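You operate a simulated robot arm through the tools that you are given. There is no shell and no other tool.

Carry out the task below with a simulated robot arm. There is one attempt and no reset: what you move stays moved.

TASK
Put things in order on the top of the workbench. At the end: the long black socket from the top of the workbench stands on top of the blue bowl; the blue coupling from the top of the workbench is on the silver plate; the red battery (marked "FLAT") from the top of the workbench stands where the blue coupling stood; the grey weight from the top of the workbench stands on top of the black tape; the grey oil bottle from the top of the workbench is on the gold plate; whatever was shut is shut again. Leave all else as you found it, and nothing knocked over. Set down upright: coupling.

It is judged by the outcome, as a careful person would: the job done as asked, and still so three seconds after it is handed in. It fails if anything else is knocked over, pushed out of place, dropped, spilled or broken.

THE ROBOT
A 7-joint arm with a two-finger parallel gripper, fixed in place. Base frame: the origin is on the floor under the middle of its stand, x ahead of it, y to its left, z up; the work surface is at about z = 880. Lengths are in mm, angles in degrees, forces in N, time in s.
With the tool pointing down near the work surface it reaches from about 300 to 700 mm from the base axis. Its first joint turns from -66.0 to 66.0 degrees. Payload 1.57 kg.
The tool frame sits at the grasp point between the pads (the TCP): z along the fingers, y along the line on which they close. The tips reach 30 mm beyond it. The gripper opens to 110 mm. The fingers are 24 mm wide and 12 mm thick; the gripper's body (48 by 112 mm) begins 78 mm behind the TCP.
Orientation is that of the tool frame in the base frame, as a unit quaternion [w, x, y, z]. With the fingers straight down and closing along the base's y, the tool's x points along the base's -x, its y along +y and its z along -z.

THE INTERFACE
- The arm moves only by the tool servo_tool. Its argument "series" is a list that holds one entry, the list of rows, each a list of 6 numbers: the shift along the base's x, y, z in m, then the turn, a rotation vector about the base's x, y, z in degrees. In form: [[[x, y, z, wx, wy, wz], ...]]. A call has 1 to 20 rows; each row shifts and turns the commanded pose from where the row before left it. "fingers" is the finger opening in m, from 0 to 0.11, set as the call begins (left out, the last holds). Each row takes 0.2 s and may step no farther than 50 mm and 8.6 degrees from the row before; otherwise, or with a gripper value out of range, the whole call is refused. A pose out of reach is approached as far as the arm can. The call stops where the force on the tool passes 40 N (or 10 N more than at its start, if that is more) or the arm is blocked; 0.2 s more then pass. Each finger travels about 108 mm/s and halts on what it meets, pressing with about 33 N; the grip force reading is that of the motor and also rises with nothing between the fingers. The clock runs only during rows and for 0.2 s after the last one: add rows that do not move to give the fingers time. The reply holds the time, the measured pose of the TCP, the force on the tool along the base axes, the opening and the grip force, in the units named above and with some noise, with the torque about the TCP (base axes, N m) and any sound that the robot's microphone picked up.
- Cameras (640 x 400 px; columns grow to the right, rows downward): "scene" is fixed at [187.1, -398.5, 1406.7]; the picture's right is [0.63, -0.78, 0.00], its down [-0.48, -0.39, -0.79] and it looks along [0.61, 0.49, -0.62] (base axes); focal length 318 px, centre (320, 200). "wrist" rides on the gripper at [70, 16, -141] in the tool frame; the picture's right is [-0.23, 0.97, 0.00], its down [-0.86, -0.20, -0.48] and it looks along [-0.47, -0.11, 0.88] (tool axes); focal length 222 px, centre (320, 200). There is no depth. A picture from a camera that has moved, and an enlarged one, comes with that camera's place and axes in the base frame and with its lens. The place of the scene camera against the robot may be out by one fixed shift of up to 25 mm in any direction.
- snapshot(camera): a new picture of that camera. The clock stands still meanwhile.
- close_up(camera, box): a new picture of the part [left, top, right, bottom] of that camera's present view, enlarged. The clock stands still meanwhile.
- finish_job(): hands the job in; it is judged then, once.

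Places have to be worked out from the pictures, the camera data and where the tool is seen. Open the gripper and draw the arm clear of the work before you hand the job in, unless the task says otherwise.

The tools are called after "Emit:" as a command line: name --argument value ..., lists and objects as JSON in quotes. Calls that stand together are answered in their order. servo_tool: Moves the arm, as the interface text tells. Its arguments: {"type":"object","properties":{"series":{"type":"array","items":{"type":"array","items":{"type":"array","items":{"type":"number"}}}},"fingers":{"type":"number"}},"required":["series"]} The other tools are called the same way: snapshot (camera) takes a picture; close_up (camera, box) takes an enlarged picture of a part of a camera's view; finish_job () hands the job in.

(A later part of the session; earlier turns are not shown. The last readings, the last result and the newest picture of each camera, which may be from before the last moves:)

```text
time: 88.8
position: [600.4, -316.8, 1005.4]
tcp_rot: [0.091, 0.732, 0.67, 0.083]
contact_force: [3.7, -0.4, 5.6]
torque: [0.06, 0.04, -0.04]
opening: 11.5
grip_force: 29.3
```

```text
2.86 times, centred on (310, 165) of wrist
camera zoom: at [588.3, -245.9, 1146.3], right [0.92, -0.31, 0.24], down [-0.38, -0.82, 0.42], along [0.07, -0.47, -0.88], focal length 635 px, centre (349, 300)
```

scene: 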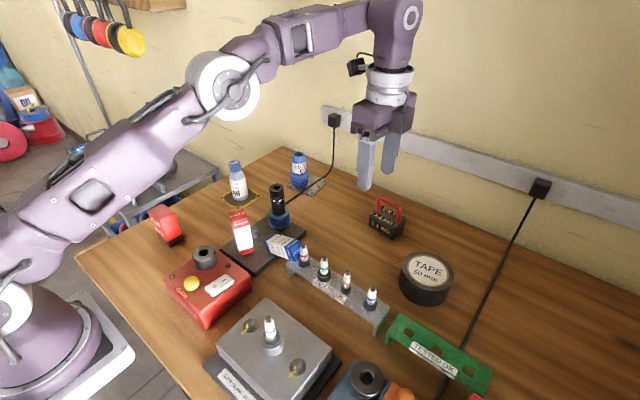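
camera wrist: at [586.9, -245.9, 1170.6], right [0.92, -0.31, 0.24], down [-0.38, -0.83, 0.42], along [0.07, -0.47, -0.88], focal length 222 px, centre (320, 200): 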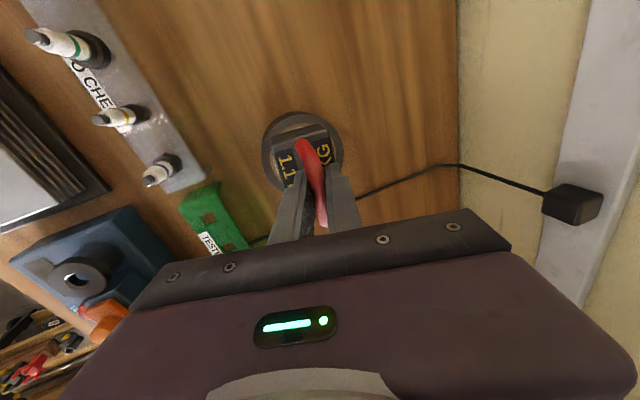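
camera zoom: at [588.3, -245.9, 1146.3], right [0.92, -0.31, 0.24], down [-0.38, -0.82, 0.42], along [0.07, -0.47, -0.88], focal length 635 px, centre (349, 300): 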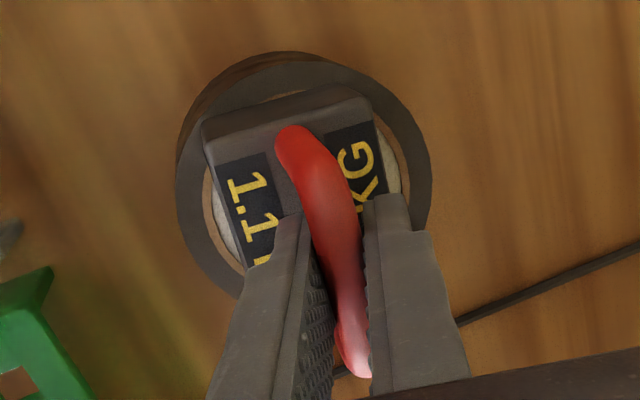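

The weight rests on the tape. I open the fingers and withdraw upward along the tilt.

Emit:
servo_tool --series '[[[0, 0, 0, 0, 0, 0], [0, 0, 0, 0, 0, 0], [0, 0, 0, 0, 0, 0]]]' --fingers 0.055

Emit:
servo_tool --series '[[[-0.001, 0, 0.01, 0, 0, 0], [-0.003, 0, 0.02, 0, 0, 0], [-0.005, 0, 0.03, 0, 0, 0], [-0.01, 0.01, 0.03, 0, 0, 0], [0, 0, 0, 0, 0, 0]]]'

Emit:
snapshot --camera "wrist"

Emit:
close_up --camera "scene" --box '[370, 190, 490, 310]'

```text
time: 89.6
position: [599.7, -317.6, 1005.7]
tcp_rot: [0.09, 0.732, 0.67, 0.082]
contact_force: [-0.7, 0.7, -1.0]
torque: [0.01, 0.03, -0.02]
opening: 54.9
grip_force: 0.0
```

```text
time: 90.8
position: [578.5, -306.8, 1095.3]
tcp_rot: [0.09, 0.733, 0.67, 0.083]
contact_force: [0.5, 0.0, 1.7]
torque: [0.03, -0.02, 0.02]
opening: 55.2
grip_force: 0.0
```

```text
taken
camera wrist: at [567.1, -237.8, 1234.0], right [0.92, -0.31, 0.24], down [-0.38, -0.82, 0.42], along [0.07, -0.47, -0.88], focal length 222 px, centre (320, 200)
```

wrist: 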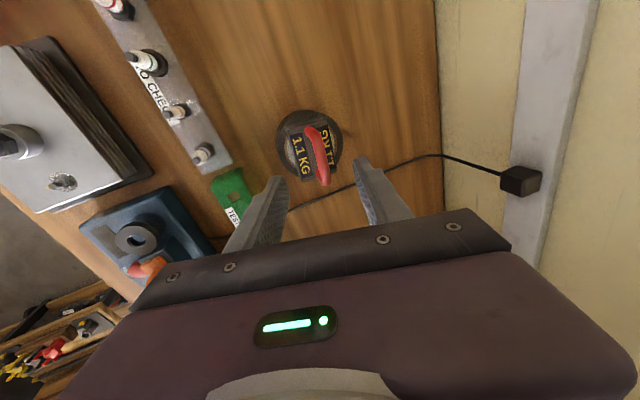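

```text
3.33 times, centred on (430, 250) of scene
camera zoom: at [187.1, -398.5, 1406.7], right [0.63, -0.78, 0.0], down [-0.48, -0.39, -0.79], along [0.61, 0.49, -0.62], focal length 1059 px, centre (-47, 33)
```

zoom: 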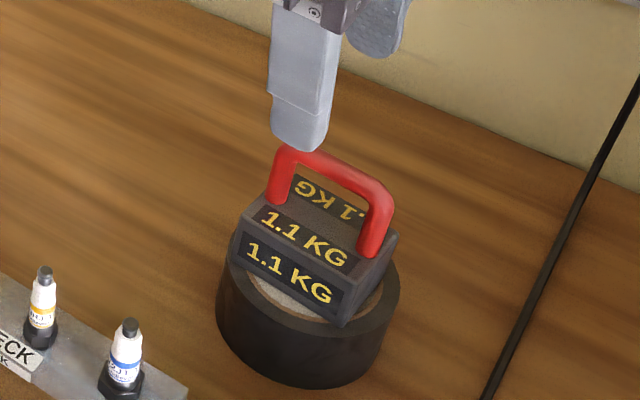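

The weight stands on the tape. What remains is restoring the blue box: it has to be turned upright through 90°, so I will lay it on free table and regrasp it from its top end with a tilted hand. I first untilt and go over free space at (590,-60) to test which tilts the arm can reach.

Emit:
servo_tool --series '[[[0, 0.03, 0, 0.61, 6.97, 0], [0, 0.04, 0, 0.61, 6.97, -2.3], [0.003, 0.045, 0, 0, 0, 0], [0.003, 0.045, 0, 0, 0, 0], [0.003, 0.045, -0.01, 0, 0, 0], [0.003, 0.042, -0.015, 0, 0, 0], [0, 0, 0, 0, 0, 0]]]'

Emit:
servo_tool --series '[[[0, 0, 0, 7.37, -0.944, 0], [0, 0, 0, 7.37, -0.944, 0], [0, 0, 0, 7.37, -0.944, 0], [0, 0, 0, 7.37, -0.944, 0], [0, 0, 0, 7.37, -0.944, 0], [0, 0, 0, 7.37, -0.944, 0], [0, 0, 0, 7.37, -0.944, 0], [0, 0, 0, 0, 0, 0]]]'

Emit:
snapshot --camera "scene"

Emit:
snapshot --camera "wrist"

```text
time: 92.4
position: [591.7, -58.7, 1068.8]
tcp_rot: [0.0, 0.75, 0.661, -0.001]
contact_force: [0.2, 0.1, 0.4]
torque: [0.02, 0.01, -0.01]
opening: 54.9
grip_force: 0.1
```

```text
time: 94.2
position: [593.6, -59.9, 1070.3]
tcp_rot: [-0.29, 0.674, 0.594, 0.329]
contact_force: [-0.1, -0.4, -0.3]
torque: [-0.01, -0.02, 0.03]
opening: 54.6
grip_force: 0.0
```

```text
taken
```

scene: 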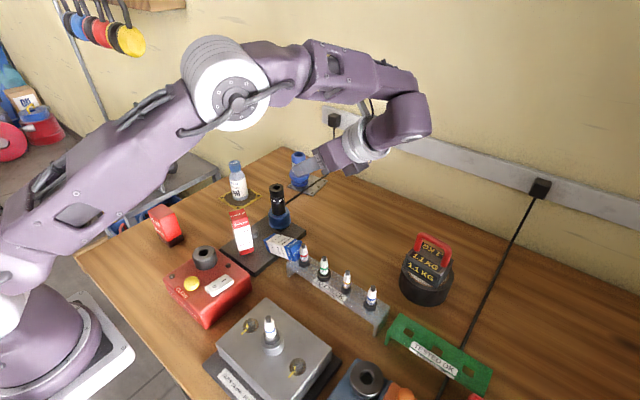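

```text
taken
camera wrist: at [600.6, -130.2, 1210.4], right [0.95, -0.26, -0.18], down [-0.31, -0.87, -0.38], along [-0.06, 0.42, -0.91], focal length 222 px, centre (320, 200)
```

wrist: 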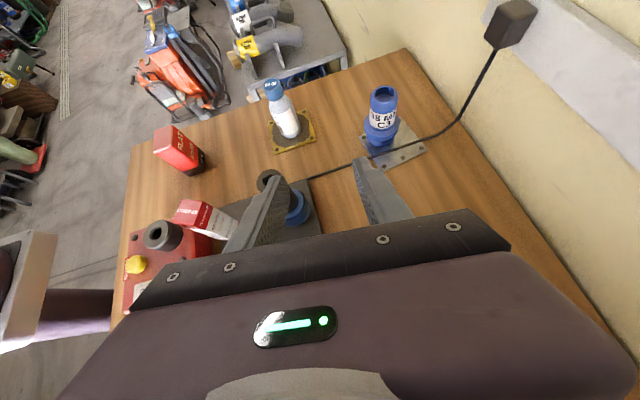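

The 52° tilt toward -y is reachable. Now I test the opposite placing tilt, 38° with the hand on the +y side, above the box's original place at a safe height.

Emit:
servo_tool --series '[[[-0.009, 0.003, 0.002, -7.44, 0.953, 0], [-0.009, 0.003, 0.002, -7.44, 0.953, 0], [-0.009, 0.003, 0.002, -7.44, 0.953, 0], [-0.009, 0.003, 0.002, -7.44, 0.953, 0], [-0.009, 0.003, 0.002, -7.44, 0.953, 0], [-0.009, 0.003, 0.002, -7.44, 0.953, 0], [-0.009, 0.003, 0.002, -7.44, 0.953, 0], [-0.009, 0.003, 0.002, -7.44, 0.953, 0], [-0.009, 0.003, 0.002, -7.44, 0.953, 0], [-0.009, 0.003, 0.002, -7.44, 0.953, 0], [-0.009, 0.003, 0.002, -7.44, 0.953, 0], [-0.009, 0.003, 0.002, -7.44, 0.953, 0], [0, 0, 0, 0, 0, 0]]]'

Emit:
snapshot --camera "scene"

Emit:
snapshot --camera "wrist"

```text
time: 97.0
position: [485.8, -23.6, 1094.2]
tcp_rot: [0.216, 0.709, 0.625, -0.246]
contact_force: [-0.9, 0.9, 1.1]
torque: [0.0, -0.01, 0.0]
opening: 55.0
grip_force: 0.0
```

```text
taken
```

scene: 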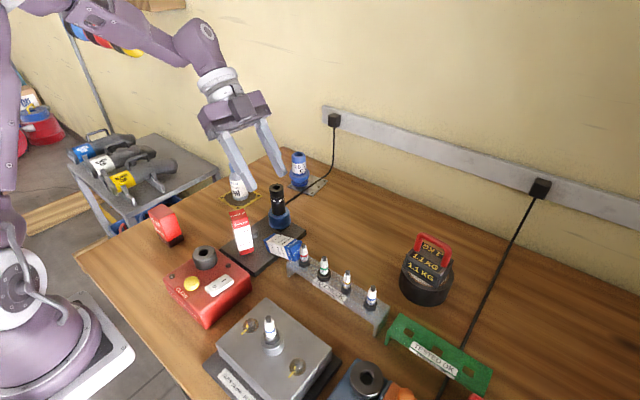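

```text
taken
camera wrist: at [519.3, 115.0, 1160.9], right [0.94, -0.3, 0.14], down [-0.25, -0.35, 0.91], along [-0.22, -0.89, -0.4], focal length 222 px, centre (320, 200)
```

wrist: 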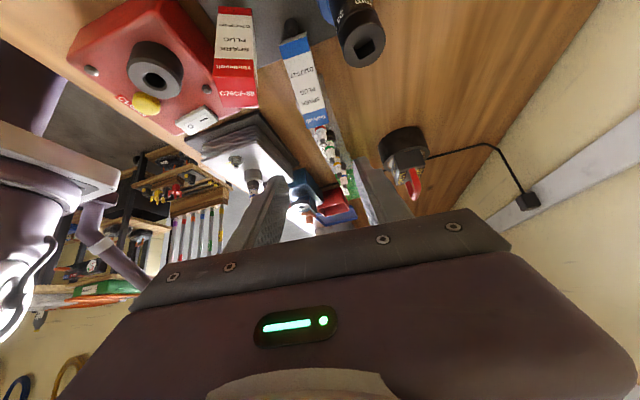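

Both tilts are reachable, and this view shows the fallen box well. I enlarge it to measure its pose.

Emit:
close_up --camera "wrist" --box '[260, 10, 380, 140]'

Emit:
close_up --camera "wrist" --box '[190, 0, 290, 110]'

```text
3.08 times, centred on (320, 75) of wrist
camera zoom: at [519.3, 115.0, 1160.9], right [0.94, -0.3, 0.14], down [-0.25, -0.35, 0.91], along [-0.22, -0.89, -0.4], focal length 684 px, centre (320, 585)
```

zoom: 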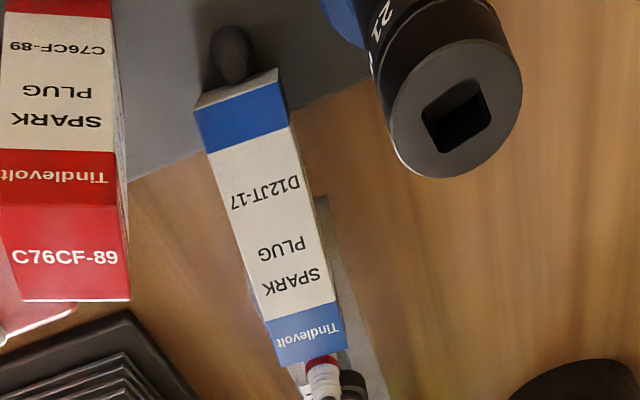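

```text
3.64 times, centred on (240, 55) of wrist
camera zoom: at [519.3, 115.0, 1160.9], right [0.94, -0.3, 0.14], down [-0.25, -0.35, 0.91], along [-0.22, -0.89, -0.4], focal length 808 px, centre (611, 727)
```

zoom: 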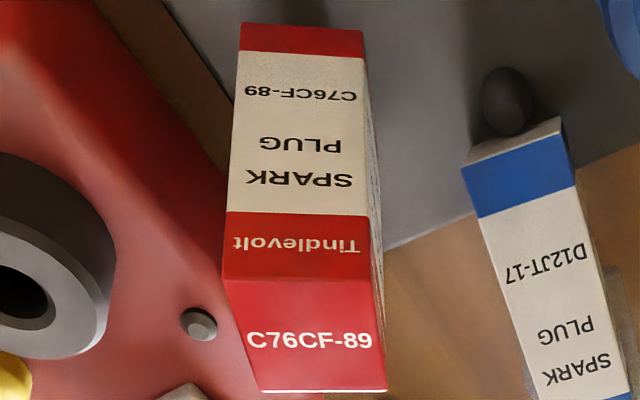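

The box is about 95 mm long, tilted up 13° toward its top end, with its middle near (479,-68) at z≈922. I bring the hand upright again over its middle and check before descending.

Emit:
servo_tool --series '[[[-0.0013, -0.009, 0, 7.54, -0.966, 0], [-0.0013, -0.009, 0, 7.54, -0.966, 0], [-0.0013, -0.009, 0, 7.54, -0.966, 0], [-0.0014, -0.009, 0, 7.54, -0.966, 0], [-0.0014, -0.0085, 0, 7.84, -1.0, 0], [0, 0, -0.03, 0, 0, 0.8], [0, 0, 0, 0, 0, 0]]]' --fingers 0.055

Emit:
snapshot --camera "wrist"

Emit:
close_up --camera "wrist" --box '[230, 80, 410, 230]'

Emit:
close_up --camera "scene" --box '[220, 140, 340, 280]'

```text
time: 98.6
position: [478.6, -68.7, 1066.3]
tcp_rot: [-0.001, 0.746, 0.666, 0.002]
contact_force: [0.6, -0.6, -1.2]
torque: [0.0, -0.02, 0.02]
opening: 55.2
grip_force: 0.1
```

```text
taken
camera wrist: at [502.7, -1.4, 1205.8], right [0.94, -0.34, 0.0], down [-0.3, -0.83, 0.47], along [-0.16, -0.45, -0.88], focal length 222 px, centre (320, 200)
```

wrist: 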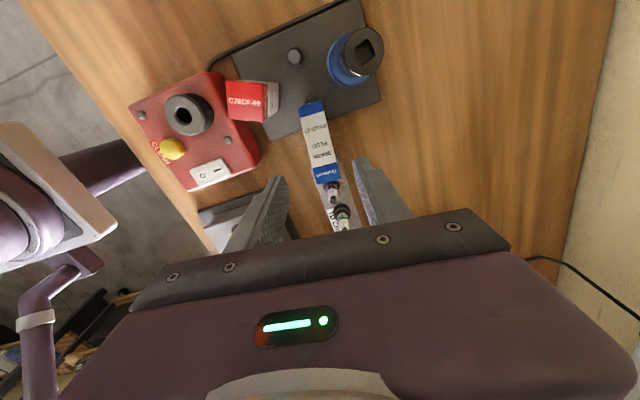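

```text
2.67 times, centred on (320, 155) of wrist
camera zoom: at [502.7, -1.4, 1205.8], right [0.94, -0.34, 0.0], down [-0.3, -0.83, 0.47], along [-0.16, -0.45, -0.88], focal length 592 px, centre (320, 320)
```

zoom: 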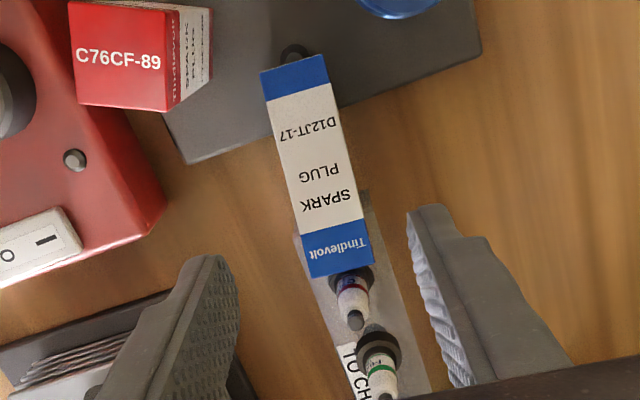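

```text
2.86 times, centred on (280, 210) of scene
camera zoom: at [187.1, -398.6, 1406.7], right [0.63, -0.78, 0.0], down [-0.48, -0.39, -0.79], along [0.61, 0.49, -0.62], focal length 907 px, centre (434, 171)
```

zoom: 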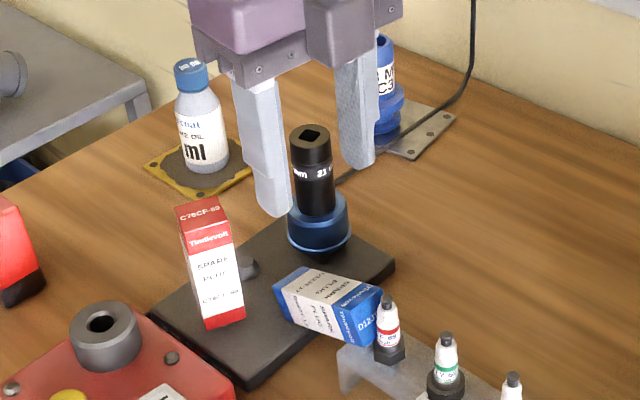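

The box axis passes directly under the hand, and both finger paths fall in the gap between tray and rack. I descend in two stages.

Emit:
servo_tool --series '[[[0, 0, -0.04, 0, 0, 0], [0, 0, -0.04, 0, 0, 0], [0, 0, -0.03, 0, 0, 0], [0, 0, 0, 0, 0, 0]]]'

Emit:
close_up --camera "wrist" --box '[230, 80, 410, 230]'

Emit:
close_up --camera "scene" --box '[220, 170, 340, 280]'

```text
time: 99.6
position: [477.6, -67.5, 954.4]
tcp_rot: [-0.001, 0.746, 0.666, 0.001]
contact_force: [-0.2, 0.4, -0.1]
torque: [0.01, -0.02, -0.06]
opening: 55.1
grip_force: 0.0
```

```text
2.67 times, centred on (320, 155) of wrist
camera zoom: at [502.0, -1.2, 1095.2], right [0.94, -0.34, 0.0], down [-0.3, -0.83, 0.48], along [-0.16, -0.45, -0.88], focal length 592 px, centre (320, 320)
```

zoom: 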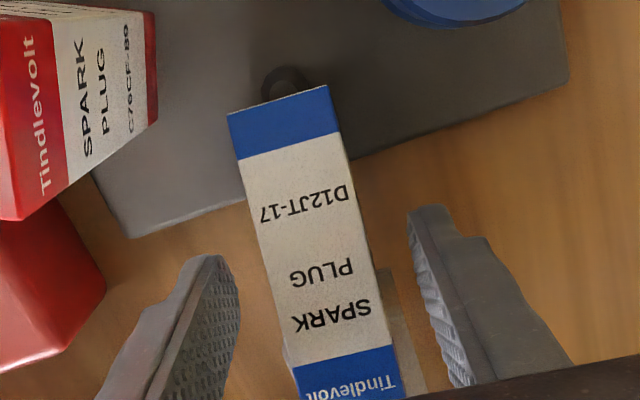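

```text
3.64 times, centred on (280, 225) of scene
camera zoom: at [187.1, -398.5, 1406.7], right [0.63, -0.78, 0.0], down [-0.48, -0.39, -0.79], along [0.61, 0.49, -0.62], focal length 1155 px, centre (466, 109)
```

zoom: 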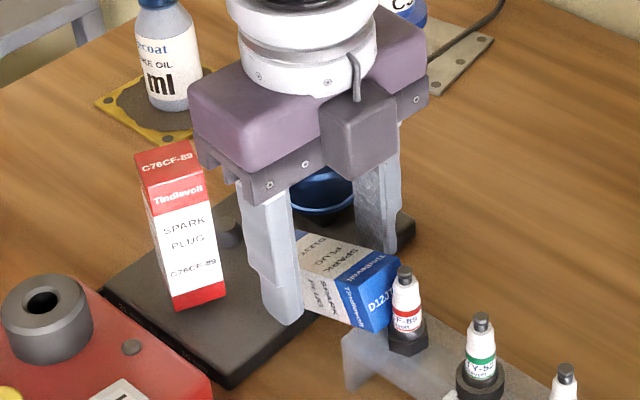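

The fingers straddle the box cleanly. I go down the last 31 mm and close on it.

Emit:
servo_tool --series '[[[0.0005, -0.0005, -0.015, 0, 0, 0], [0, 0, -0.01, 0, 0, 0], [0, 0, -0.006, 0, 0, 0], [0, 0, 0, 0, 0, 0]]]'

Emit:
servo_tool --series '[[[0, 0, 0, 0, 0, 0], [0, 0, 0, 0, 0, 0], [0, 0, 0, 0, 0, 0]]]' --fingers 0.02

Emit:
close_up --camera "scene" --box '[220, 170, 340, 280]'

```text
time: 100.6
position: [478.7, -68.3, 923.6]
tcp_rot: [-0.001, 0.746, 0.666, 0.003]
contact_force: [0.7, 0.0, -0.3]
torque: [0.0, -0.01, 0.0]
opening: 54.8
grip_force: 0.1
```

```text
time: 101.4
position: [480.1, -69.5, 923.9]
tcp_rot: [-0.001, 0.746, 0.666, 0.002]
contact_force: [0.1, -2.1, 1.1]
torque: [0.01, 0.0, 0.01]
opening: 29.6
grip_force: 33.3
```

```text
3.64 times, centred on (280, 225) of scene
camera zoom: at [187.1, -398.6, 1406.7], right [0.63, -0.78, 0.0], down [-0.48, -0.39, -0.79], along [0.61, 0.49, -0.62], focal length 1155 px, centre (466, 109)
```

zoom: 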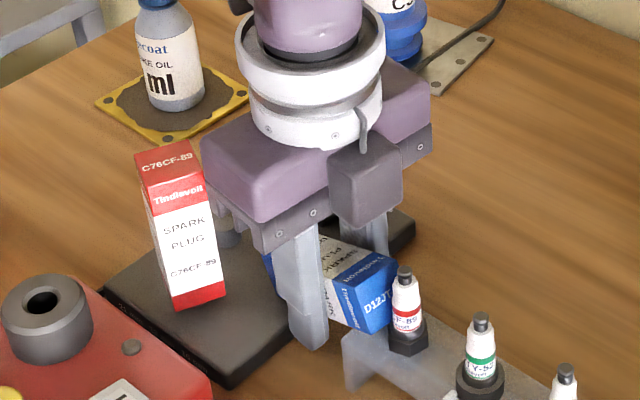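

The box is gripped at 29.6 mm. I lift it straight up, slowly at first.

Emit:
servo_tool --series '[[[0, 0, 0.008, 0, 0, 0], [0, 0, 0.015, 0, 0, 0], [0, 0, 0.03, 0, 0, 0], [0, 0, 0.04, 0, 0, 0], [0, 0, 0.04, 0, 0, 0], [0, 0, 0, 0, 0, 0]]]'

Emit:
snapshot --camera "wrist"

Emit:
close_up --camera "scene" --box '[210, 120, 350, 280]'

```text
time: 102.8
position: [478.1, -68.4, 1058.6]
tcp_rot: [-0.001, 0.746, 0.666, 0.002]
contact_force: [-0.6, 0.5, -0.6]
torque: [-0.05, 0.03, 0.02]
opening: 29.5
grip_force: 33.5
```

```text
taken
camera wrist: at [501.8, -2.2, 1198.4], right [0.94, -0.34, 0.0], down [-0.3, -0.83, 0.48], along [-0.16, -0.45, -0.88], focal length 222 px, centre (320, 200)
```

wrist: 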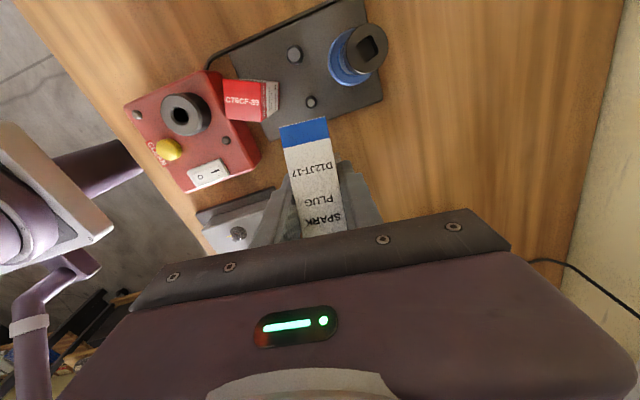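

```text
2.50 times, centred on (280, 200) of scene
camera zoom: at [187.1, -398.5, 1406.7], right [0.63, -0.78, 0.0], down [-0.48, -0.39, -0.79], along [0.61, 0.49, -0.62], focal length 794 px, centre (420, 200)
```

zoom: 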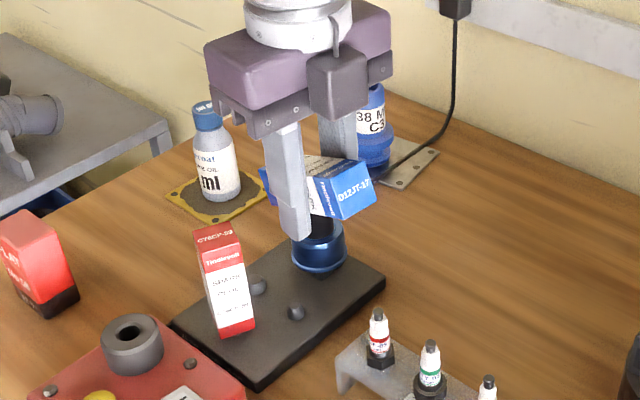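

The box is lifted and the peg it stood on is now fully visible. I measure that peg, and check that the rack's plugs are unmoved.

Emit:
close_up --camera "wrist" --box '[250, 20, 350, 130]'

Emit:
close_up --camera "scene" --box '[220, 205, 330, 285]'

Emit:
close_up --camera "scene" --box '[240, 230, 280, 260]'

```text
3.64 times, centred on (300, 75) of wrist
camera zoom: at [501.8, -2.2, 1198.4], right [0.94, -0.34, 0.0], down [-0.3, -0.83, 0.48], along [-0.16, -0.45, -0.88], focal length 808 px, centre (393, 654)
```

zoom: 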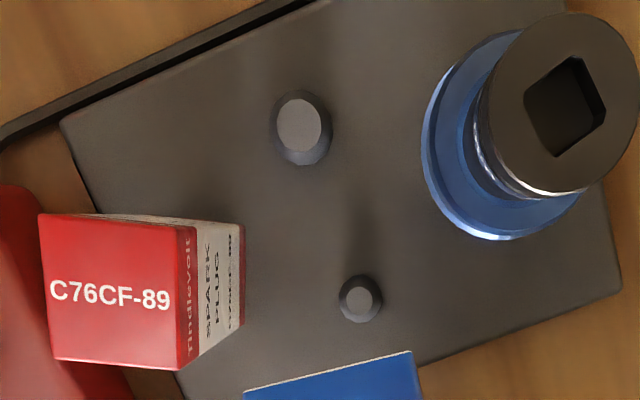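

```text
5.00 times, centred on (275, 245) of scene
camera zoom: at [187.1, -398.5, 1406.7], right [0.63, -0.78, 0.0], down [-0.48, -0.39, -0.79], along [0.61, 0.49, -0.62], focal length 1588 px, centre (545, -25)
```

zoom: 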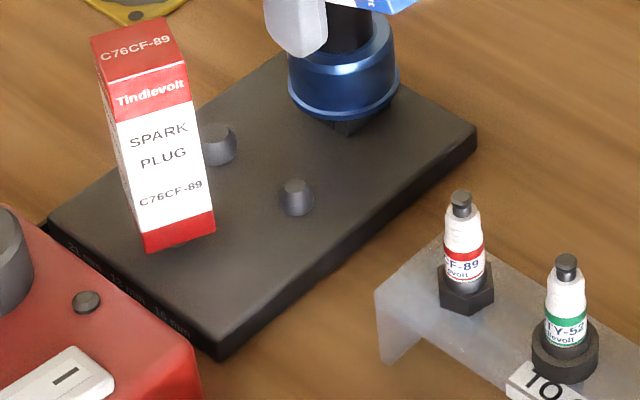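

```text
13.33 times, centred on (260, 245) of scene
camera zoom: at [187.1, -398.5, 1406.7], right [0.63, -0.78, 0.0], down [-0.48, -0.39, -0.79], along [0.61, 0.49, -0.62], focal length 4235 px, centre (1120, -400)
```

zoom: 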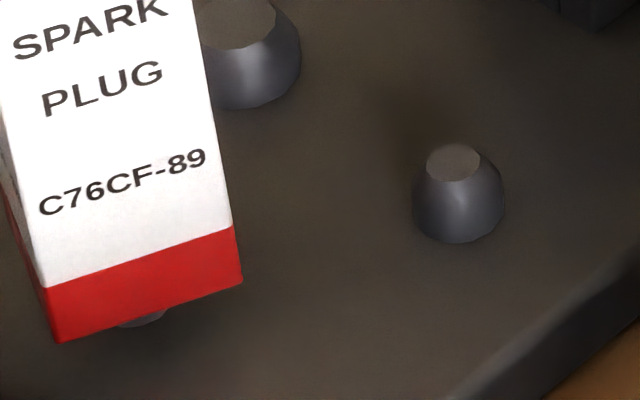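

The peg is a small cone with a flat top about 8 mm across at (483.3,-22.4), so the box must go back centred and upright. I check the held box's tilt before laying it flat on the free table near (620,-10).

Emit:
close_up --camera "scene" --box '[250, 150, 330, 230]'

Emit:
close_up --camera "wrist" --box '[260, 100, 380, 240]'

```text
5.00 times, centred on (290, 190) of scene
camera zoom: at [187.1, -398.5, 1406.7], right [0.63, -0.78, 0.0], down [-0.48, -0.39, -0.79], along [0.61, 0.49, -0.62], focal length 1588 px, centre (470, 250)
```

zoom: 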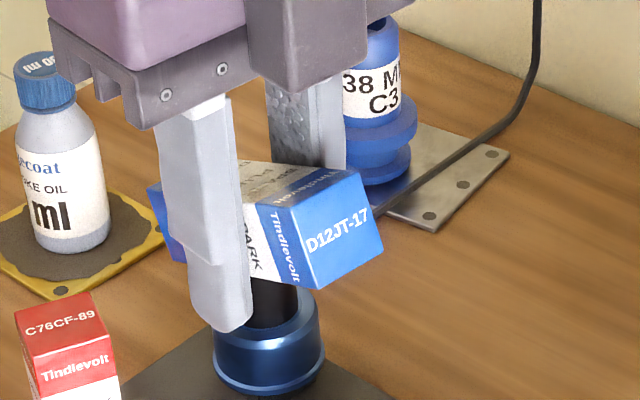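

```text
2.86 times, centred on (320, 170) of wrist
camera zoom: at [501.8, -2.2, 1198.4], right [0.94, -0.34, 0.0], down [-0.3, -0.83, 0.48], along [-0.16, -0.45, -0.88], focal length 635 px, centre (320, 286)
```

zoom: 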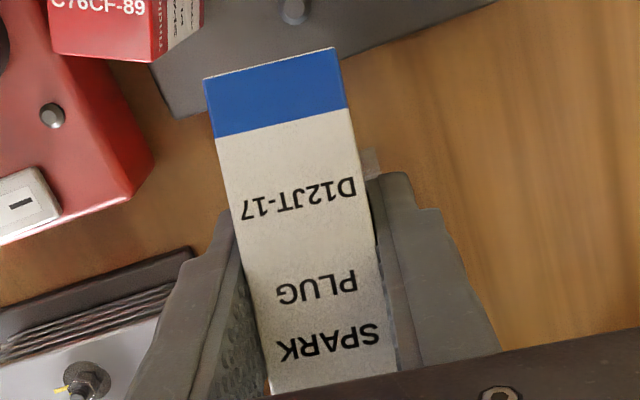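

The held box is inclined about 12°, and my grip is too deep for laying it flat because the fingertips would reach the table first. I set it back on the same rest between tray and rack, regrip higher, then lay it flat on free table.

Emit:
servo_tool --series '[[[0, 0, -0.04, 0, 0, 0], [0, 0, -0.04, 0, 0, 0], [0, 0, -0.03, 0, 0, 0], [0, 0, -0.015, 0, 0, 0], [0, 0, -0.005, 0, 0, 0], [0, 0, 0, 0, 0, 0]]]'

Emit:
close_up --camera "scene" --box '[240, 190, 330, 270]'

```text
time: 104.2
position: [478.6, -68.5, 925.7]
tcp_rot: [0.0, 0.746, 0.666, 0.002]
contact_force: [0.0, 0.2, -0.8]
torque: [-0.02, 0.0, -0.02]
opening: 29.4
grip_force: 33.4
```

```text
5.00 times, centred on (285, 230) of scene
camera zoom: at [187.1, -398.5, 1406.7], right [0.63, -0.78, 0.0], down [-0.48, -0.39, -0.79], along [0.61, 0.49, -0.62], focal length 1588 px, centre (495, 50)
```

zoom: 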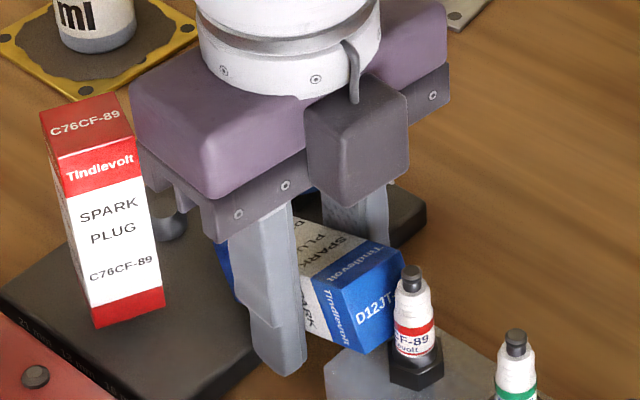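

Emit:
servo_tool --series '[[[0, 0, -0.001, 0, 0, 0], [0, 0, -0.001, 0, 0, 0], [0, 0, -0.001, 0, 0, 0], [0, 0, 0, 0, 0, 0]]]'

```text
time: 105.2
position: [477.9, -68.6, 924.6]
tcp_rot: [-0.001, 0.747, 0.665, 0.001]
contact_force: [0.2, -2.4, 0.9]
torque: [0.02, 0.01, 0.02]
opening: 29.3
grip_force: 32.8
```

The readings match the original resting contact. I open, rise 18 mm, and regrip near the upper part of the box.

Emit:
servo_tool --series '[[[0, 0, 0, 0, 0, 0], [0, 0, 0, 0, 0, 0]]]' --fingers 0.045

Emit:
servo_tool --series '[[[0, 0, 0.009, 0, 0, 0], [0, 0, 0.009, 0, 0, 0], [0, 0, 0, 0, 0, 0]]]'

Emit:
close_up --camera "wrist" --box '[240, 80, 400, 240]'

Emit:
close_up --camera "scene" --box '[240, 190, 330, 270]'

```text
time: 105.8
position: [478.3, -69.3, 923.3]
tcp_rot: [-0.001, 0.746, 0.666, 0.002]
contact_force: [-0.3, -0.9, 0.5]
torque: [0.05, 0.02, 0.01]
opening: 45.0
grip_force: 0.1
```

```text
time: 106.6
position: [477.2, -69.3, 941.3]
tcp_rot: [-0.001, 0.746, 0.666, 0.001]
contact_force: [-0.4, -0.7, -0.1]
torque: [0.05, 0.01, 0.01]
opening: 45.3
grip_force: 0.0
```

```text
2.50 times, centred on (320, 160) of wrist
camera zoom: at [502.4, -2.5, 1082.3], right [0.94, -0.34, 0.0], down [-0.3, -0.83, 0.48], along [-0.16, -0.45, -0.88], focal length 555 px, centre (320, 300)
```

zoom: 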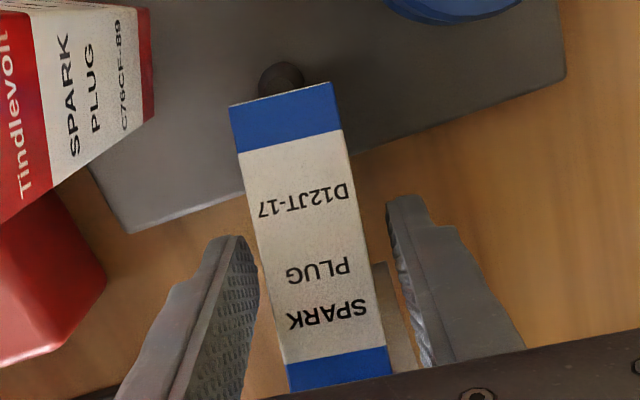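

```text
5.00 times, centred on (285, 230) of scene
camera zoom: at [187.1, -398.5, 1406.7], right [0.63, -0.78, 0.0], down [-0.48, -0.39, -0.79], along [0.61, 0.49, -0.62], focal length 1588 px, centre (495, 50)
```

zoom: 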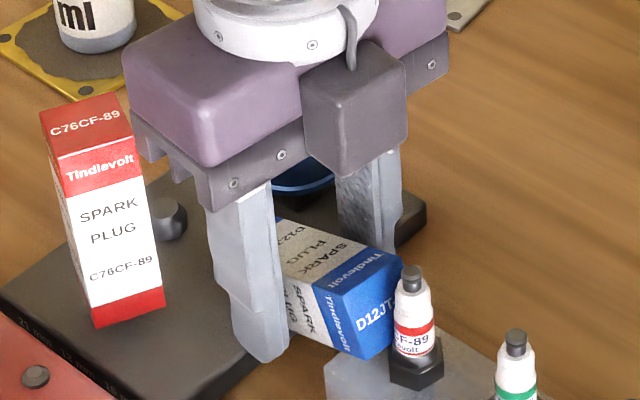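

The box stayed in place. I close at this higher grip and lift.

Emit:
servo_tool --series '[[[0, 0, 0, 0, 0, 0], [0, 0, 0, 0, 0, 0], [0, 0, 0, 0, 0, 0]]]' --fingers 0.02

Emit:
servo_tool --series '[[[0, 0, 0.008, 0, 0, 0], [0, 0, 0.015, 0, 0, 0], [0, 0, 0.03, 0, 0, 0], [0, 0, 0.04, 0, 0, 0], [0, 0, 0.03, 0, 0, 0], [0, 0, 0, 0, 0, 0]]]'

Emit:
close_up --camera "scene" --box '[230, 140, 330, 240]'

```text
time: 107.4
position: [478.1, -69.5, 942.4]
tcp_rot: [-0.001, 0.746, 0.666, 0.001]
contact_force: [0.5, 0.9, 4.0]
torque: [0.06, -0.05, -0.03]
opening: 29.2
grip_force: 33.3
```

```text
time: 108.8
position: [477.6, -69.3, 1065.6]
tcp_rot: [0.0, 0.746, 0.666, 0.001]
contact_force: [0.6, -0.1, -0.3]
torque: [0.0, 0.02, 0.01]
opening: 29.3
grip_force: 32.7
```

```text
4.00 times, centred on (280, 190) of scene
camera zoom: at [187.1, -398.6, 1406.7], right [0.63, -0.78, 0.0], down [-0.48, -0.39, -0.79], along [0.61, 0.49, -0.62], focal length 1270 px, centre (480, 240)
```

zoom: 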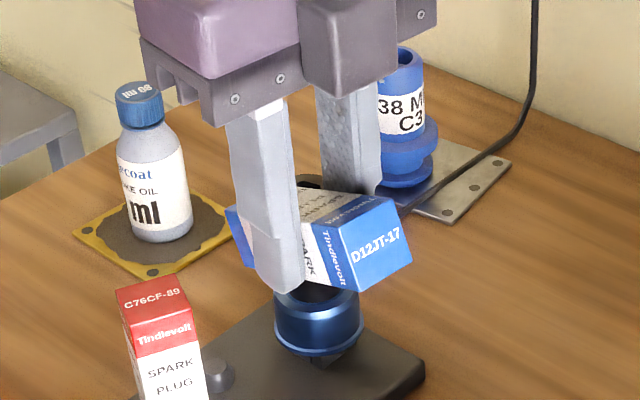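

I carry the box around the socket in open space toward (620,-15), yaw it slightly, and tilt 12° to make it level.

Emit:
servo_tool --series '[[[0.045, -0.006, 0, 0, 0, 0], [0.049, -0.006, 0, 0, 0, 0], [0.048, -0.006, 0, 0, 0, 0], [0, 0.036, 0, 0, 0, -7.75], [0, 0.036, 0, 0, 0, -7.75], [0, 0, -0.02, 5.563, -2.248, 0], [0, 0, -0.02, 5.563, -2.248, 0], [0, 0, 0, 0, 0, 0]]]'

Emit:
snapshot --camera "wrist"

Emit:
close_up --camera "scene" --box '[270, 110, 390, 230]'

```text
time: 110.6
position: [619.9, -15.4, 1023.8]
tcp_rot: [-0.06, 0.824, 0.556, 0.088]
contact_force: [-0.6, -0.5, -0.5]
torque: [0.03, -0.01, 0.01]
opening: 29.3
grip_force: 33.3
```

```text
taken
camera wrist: at [649.5, 14.3, 1176.5], right [0.82, -0.57, -0.05], down [-0.54, -0.79, 0.29], along [-0.2, -0.21, -0.96], focal length 222 px, centre (320, 200)
```

wrist: 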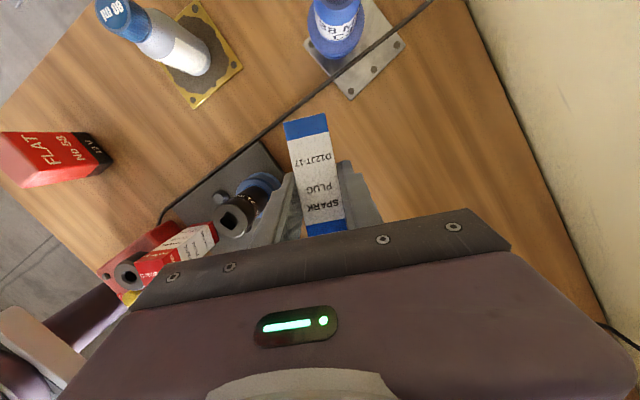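

```text
3.33 times, centred on (330, 170) of scene
camera zoom: at [187.1, -398.6, 1406.7], right [0.63, -0.78, 0.0], down [-0.48, -0.39, -0.79], along [0.61, 0.49, -0.62], focal length 1059 px, centre (287, 300)
```

zoom: 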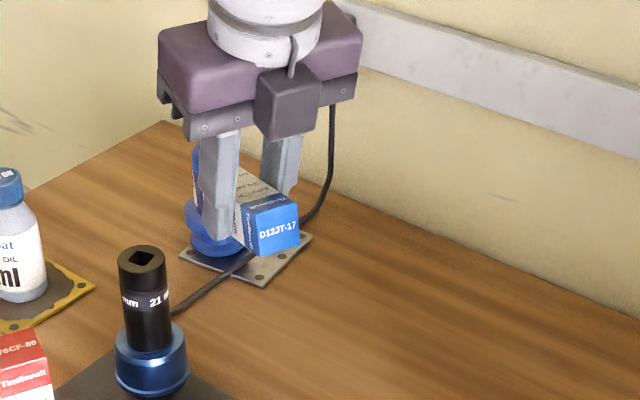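

Emit:
close_up --camera "scene" --box '[325, 155, 375, 195]'

Emit:
close_up --camera "wrist" --box '[250, 90, 390, 245]'

```text
10.00 times, centred on (350, 175) of scene
camera zoom: at [187.1, -398.6, 1406.7], right [0.63, -0.78, 0.0], down [-0.48, -0.39, -0.79], along [0.61, 0.49, -0.62], focal length 3176 px, centre (20, 450)
```

zoom: 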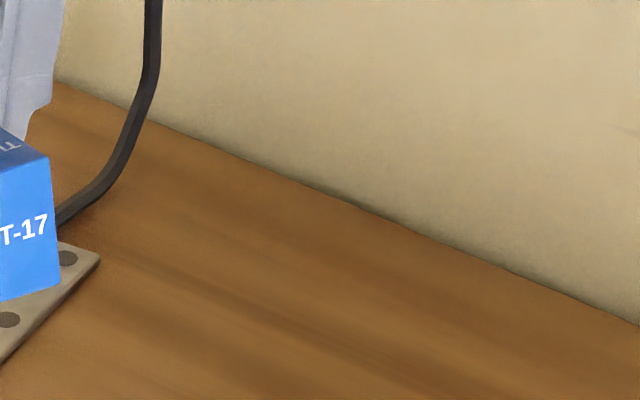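

```text
2.58 times, centred on (320, 168) of wrist
camera zoom: at [649.5, 14.3, 1176.5], right [0.82, -0.57, -0.05], down [-0.54, -0.79, 0.29], along [-0.2, -0.21, -0.96], focal length 573 px, centre (320, 284)
```

zoom: 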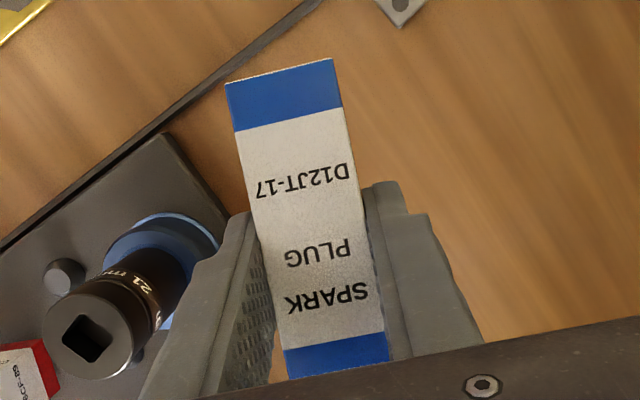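

Emit:
close_up --camera "scene" --box '[285, 150, 335, 195]'

```text
8.89 times, centred on (310, 172) of scene
camera zoom: at [187.1, -398.6, 1406.7], right [0.63, -0.78, 0.0], down [-0.48, -0.39, -0.79], along [0.61, 0.49, -0.62], focal length 2823 px, centre (409, 444)
```

zoom: 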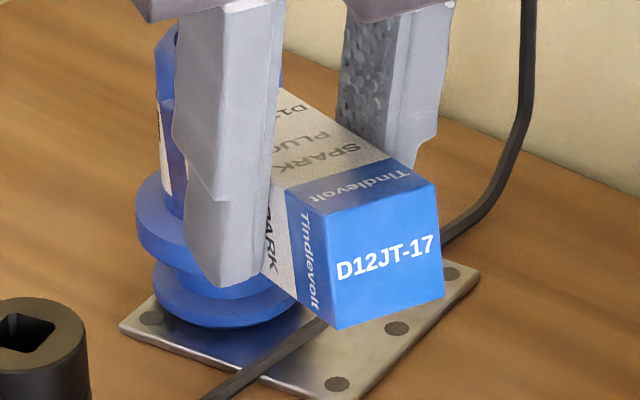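

The box's top end still looks about 7° high, so I tilt 7° more about the closing axis and check again.

Emit:
servo_tool --series '[[[0, 0, 0, 6.49, -2.622, 0], [0, 0, 0, 0, 0, 0]]]'

Emit:
close_up --camera "scene" --box '[285, 150, 335, 195]'

Emit:
close_up --camera "wrist" --box '[250, 90, 390, 245]'

```text
time: 111.2
position: [619.8, -13.9, 1024.3]
tcp_rot: [-0.093, 0.817, 0.551, 0.138]
contact_force: [0.1, 0.1, -0.9]
torque: [0.0, 0.01, -0.01]
opening: 29.3
grip_force: 33.2
```

```text
8.89 times, centred on (310, 172) of scene
camera zoom: at [187.1, -398.6, 1406.7], right [0.63, -0.78, 0.0], down [-0.48, -0.39, -0.79], along [0.61, 0.49, -0.62], focal length 2823 px, centre (409, 444)
```

zoom: 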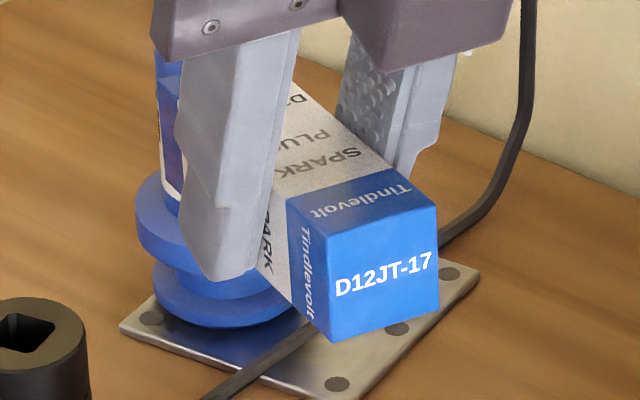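

```text
2.58 times, centred on (320, 168) of wrist
camera zoom: at [642.6, -3.0, 1179.7], right [0.82, -0.56, -0.07], down [-0.55, -0.82, 0.17], along [-0.16, -0.1, -0.98], focal length 573 px, centre (320, 284)
```

zoom: 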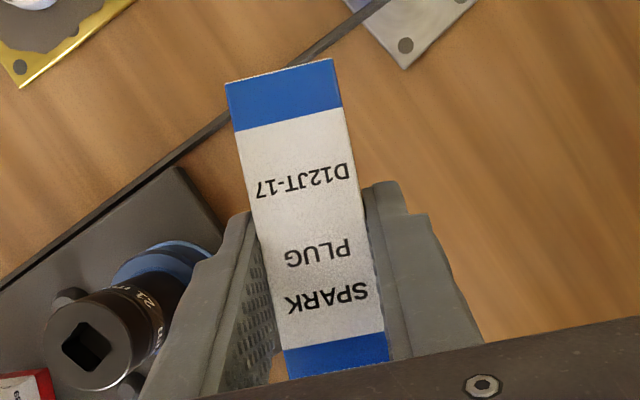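

The box is now level within about 2°. I lower it to just above the table.

Emit:
servo_tool --series '[[[0, 0, -0.03, 0, 0, 0], [0, 0, -0.03, 0, 0, 0], [0, 0, -0.025, 0, 0, 0], [0, 0, -0.015, 0, 0, 0], [0, 0, 0, 0, 0, 0]]]'

Emit:
close_up --camera "scene" --box '[270, 150, 360, 240]'

```text
time: 112.4
position: [619.5, -14.3, 924.3]
tcp_rot: [-0.093, 0.818, 0.551, 0.139]
contact_force: [0.4, -1.3, -1.1]
torque: [0.0, 0.0, 0.02]
opening: 29.2
grip_force: 32.5
```

```text
4.44 times, centred on (315, 195) of scene
camera zoom: at [187.1, -398.5, 1406.7], right [0.63, -0.78, 0.0], down [-0.48, -0.39, -0.79], along [0.61, 0.49, -0.62], focal length 1412 px, centre (342, 222)
```

zoom: 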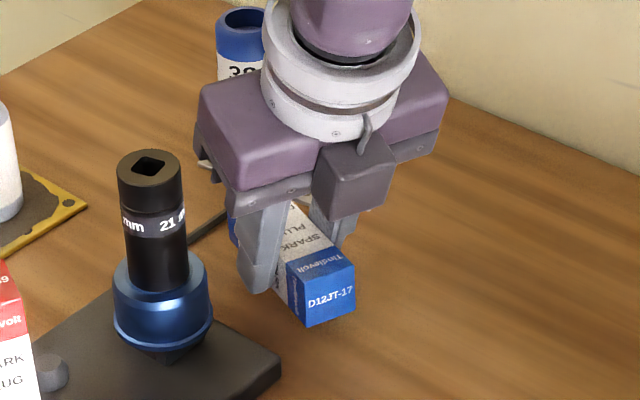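

Emit:
servo_tool --series '[[[0, 0, -0.003, 0, 0, 0], [0, 0, -0.002, 0, 0, 0], [0, 0, -0.001, 0, 0, 0], [0, 0, 0, 0, 0, 0]]]'

```text
time: 113.4
position: [619.9, -14.7, 918.9]
tcp_rot: [-0.093, 0.818, 0.551, 0.138]
contact_force: [0.6, 0.0, -1.3]
torque: [-0.01, 0.02, 0.0]
opening: 29.0
grip_force: 32.9
```

Emit:
servo_tool --series '[[[0, 0, -0.001, 0, 0, 0], [0, 0, -0.001, 0, 0, 0], [0, 0, 0, 0, 0, 0]]]'

Emit:
servo_tool --series '[[[0, 0, -0.001, 0, 0, 0], [0, 0, 0, 0, 0, 0]]]'

```text
time: 114.2
position: [620.3, -14.2, 916.3]
tcp_rot: [-0.093, 0.817, 0.551, 0.139]
contact_force: [0.7, -0.3, -1.4]
torque: [-0.01, 0.01, 0.02]
opening: 29.5
grip_force: 32.7
```

```text
time: 114.8
position: [619.5, -15.4, 915.7]
tcp_rot: [-0.094, 0.817, 0.551, 0.138]
contact_force: [0.2, 0.1, -0.8]
torque: [-0.01, -0.03, 0.01]
opening: 29.2
grip_force: 32.9
```

Emit:
servo_tool --series '[[[0, 0, -0.001, 0, 0, 0], [0, 0, 0, 0, 0, 0]]]'

Emit:
servo_tool --series '[[[0, 0, -0.0008, 0, 0, 0], [0, 0, 0, 0, 0, 0]]]'

Emit:
close_up --camera "scene" --box '[290, 180, 340, 220]'

```text
time: 115.4
position: [621.4, -14.8, 914.9]
tcp_rot: [-0.093, 0.817, 0.551, 0.139]
contact_force: [0.5, -0.3, -1.3]
torque: [-0.02, -0.01, -0.03]
opening: 29.5
grip_force: 32.7
```

```text
time: 116.0
position: [621.3, -14.0, 914.1]
tcp_rot: [-0.094, 0.818, 0.551, 0.139]
contact_force: [-0.4, 0.4, -0.7]
torque: [0.02, 0.01, 0.0]
opening: 29.4
grip_force: 33.2
```

```text
10.00 times, centred on (315, 200) of scene
camera zoom: at [187.1, -398.5, 1406.7], right [0.63, -0.78, 0.0], down [-0.48, -0.39, -0.79], along [0.61, 0.49, -0.62], focal length 3176 px, centre (370, 200)
```

zoom: 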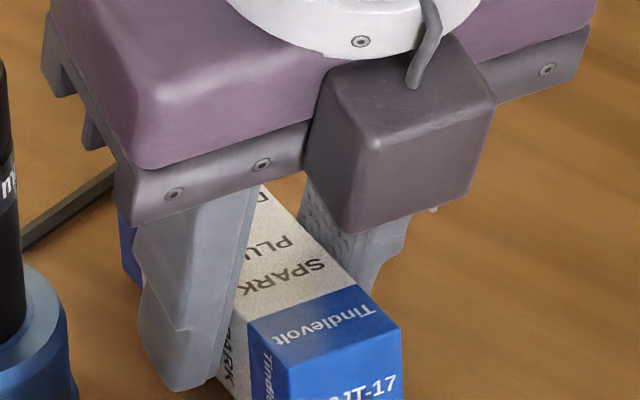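

Emit:
servo_tool --series '[[[0, 0, -0.0008, 0, 0, 0], [0, 0, 0, 0, 0, 0]]]'

Emit:
servo_tool --series '[[[0, 0, -0.0008, 0, 0, 0], [0, 0, 0, 0, 0, 0]]]'

Emit:
close_up --camera "scene" --box '[285, 195, 345, 230]'

```text
time: 116.6
position: [620.7, -15.2, 912.7]
tcp_rot: [-0.093, 0.817, 0.552, 0.137]
contact_force: [0.0, 0.1, -0.2]
torque: [-0.05, -0.01, 0.0]
opening: 29.2
grip_force: 32.5
```

```text
time: 117.2
position: [620.6, -13.5, 912.2]
tcp_rot: [-0.093, 0.817, 0.551, 0.139]
contact_force: [1.5, 1.0, 2.5]
torque: [0.04, 0.01, -0.01]
opening: 29.1
grip_force: 32.8
```

```text
10.67 times, centred on (315, 212) of scene
camera zoom: at [187.1, -398.5, 1406.7], right [0.63, -0.78, 0.0], down [-0.48, -0.39, -0.79], along [0.61, 0.49, -0.62], focal length 3388 px, centre (373, 67)
```

zoom: 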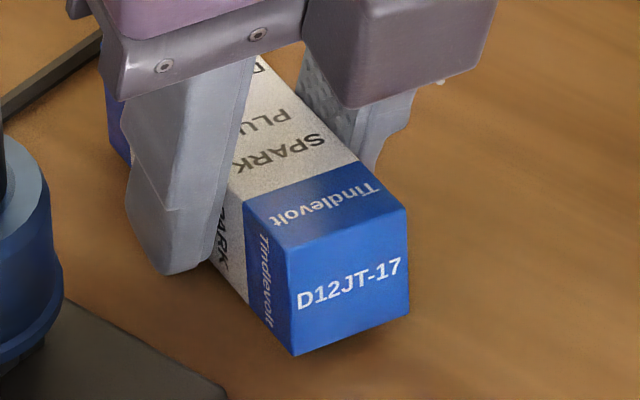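

Light contact has begun, with the box within a millimetre or two of the table. I open gently so it settles flat.

Emit:
servo_tool --series '[[[0, 0, 0, 0, 0, 0], [0, 0, 0, 0, 0, 0], [0, 0, 0, 0, 0, 0]]]' --fingers 0.045

Emit:
servo_tool --series '[[[0, 0, 0.02, 0, 0, 0], [0, 0, 0.03, 0, 0, 0], [0, 0, 0.04, 0, 0, 0], [0, 0, 0.04, 0, 0, 0], [0, 0, 0, 0, 0, 0]]]'

Emit:
snapshot --camera "wrist"

Emit:
close_up --camera "scene" --box '[270, 150, 360, 240]'

```text
time: 118.0
position: [620.5, -15.0, 911.4]
tcp_rot: [-0.092, 0.818, 0.551, 0.139]
contact_force: [2.2, -3.6, 5.2]
torque: [-0.07, 0.09, 0.01]
opening: 41.9
grip_force: 0.0
```

```text
time: 119.2
position: [621.2, -15.0, 1043.8]
tcp_rot: [-0.093, 0.818, 0.551, 0.138]
contact_force: [-0.5, 0.4, 0.7]
torque: [0.01, 0.01, -0.01]
opening: 44.9
grip_force: 0.1
```

```text
taken
camera wrist: at [642.8, -1.7, 1198.5], right [0.82, -0.56, -0.07], down [-0.55, -0.82, 0.17], along [-0.16, -0.1, -0.98], focal length 222 px, centre (320, 200)
```

wrist: 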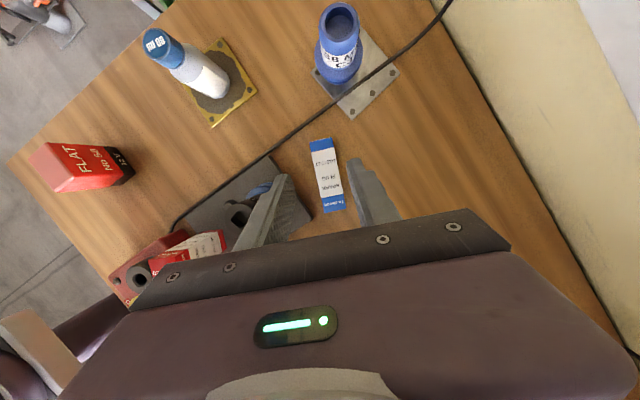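

```text
4.44 times, centred on (315, 195) of scene
camera zoom: at [187.1, -398.5, 1406.7], right [0.63, -0.78, 0.0], down [-0.48, -0.39, -0.79], along [0.61, 0.49, -0.62], focal length 1412 px, centre (342, 222)
```

zoom: 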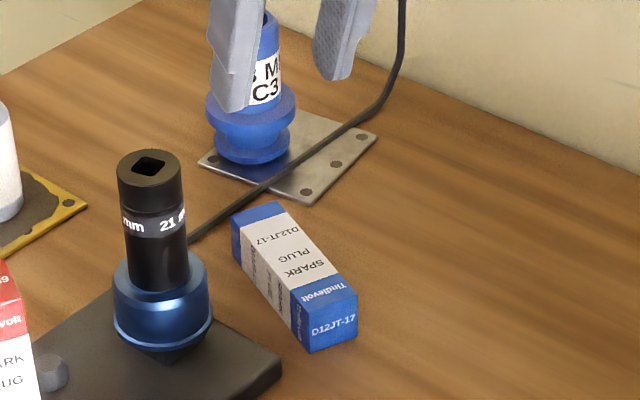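

The box lies flat on open table. I zoom in to measure its exact position and direction for the tilted regrasp.

Emit:
close_up --camera "wrist" --box '[270, 120, 390, 220]'

```text
4.00 times, centred on (330, 170) of wrist
camera zoom: at [642.8, -1.7, 1198.5], right [0.82, -0.56, -0.07], down [-0.55, -0.82, 0.17], along [-0.16, -0.1, -0.98], focal length 888 px, centre (280, 320)
```

zoom: 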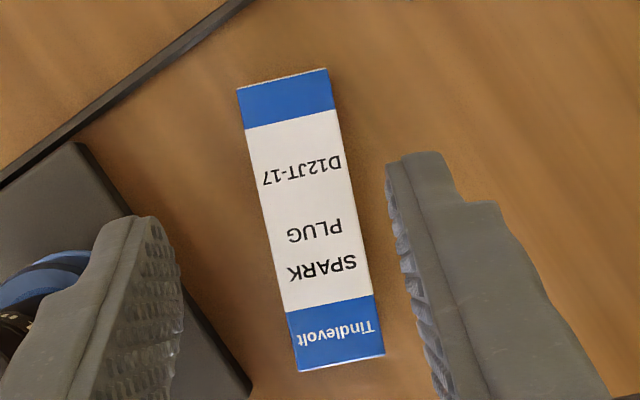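

The box's top end is at (604.5,-54.8) and it points along az -112°, matching the tool's yaw. I tilt to 60° and line up above the grasp point, 25 mm from its top end.

Emit:
servo_tool --series '[[[-0.0014, -0.0033, -0.008, 7.603, -3.072, 0], [-0.0014, -0.0033, -0.008, 7.603, -3.072, 0], [-0.0014, -0.0034, -0.008, 7.603, -3.072, 0], [-0.0014, -0.0034, -0.008, 7.603, -3.072, 0], [-0.0015, -0.0033, -0.008, 7.603, -3.072, 0], [0, 0, 0, 0, 0, 0]]]'

Emit:
snapshot --camera "wrist"

Emit:
snapshot --camera "scene"

```text
time: 120.6
position: [613.6, -29.6, 1001.8]
tcp_rot: [-0.28, 0.717, 0.483, 0.417]
contact_force: [0.1, -1.0, 0.1]
torque: [0.02, -0.03, 0.02]
opening: 44.9
grip_force: 0.1
```

```text
taken
camera wrist: at [595.0, -119.8, 1131.4], right [0.86, -0.47, -0.2], down [-0.5, -0.7, -0.51], along [0.1, 0.53, -0.84], focal length 222 px, centre (320, 200)
```

wrist: 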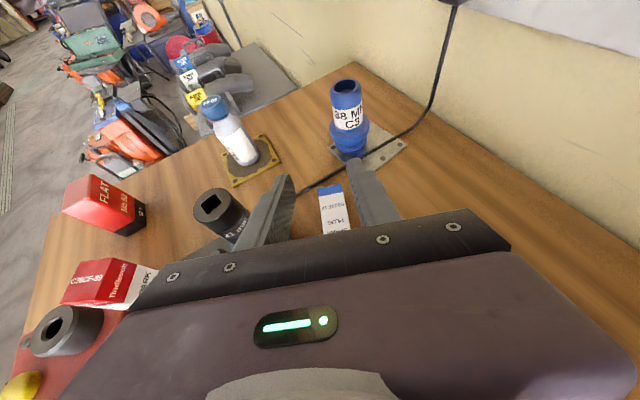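

```text
taken
```

scene: 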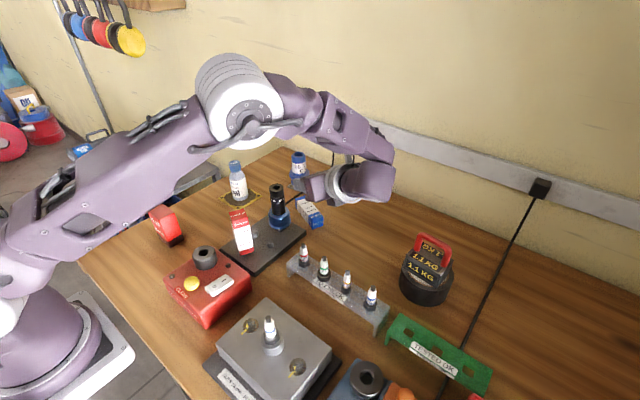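

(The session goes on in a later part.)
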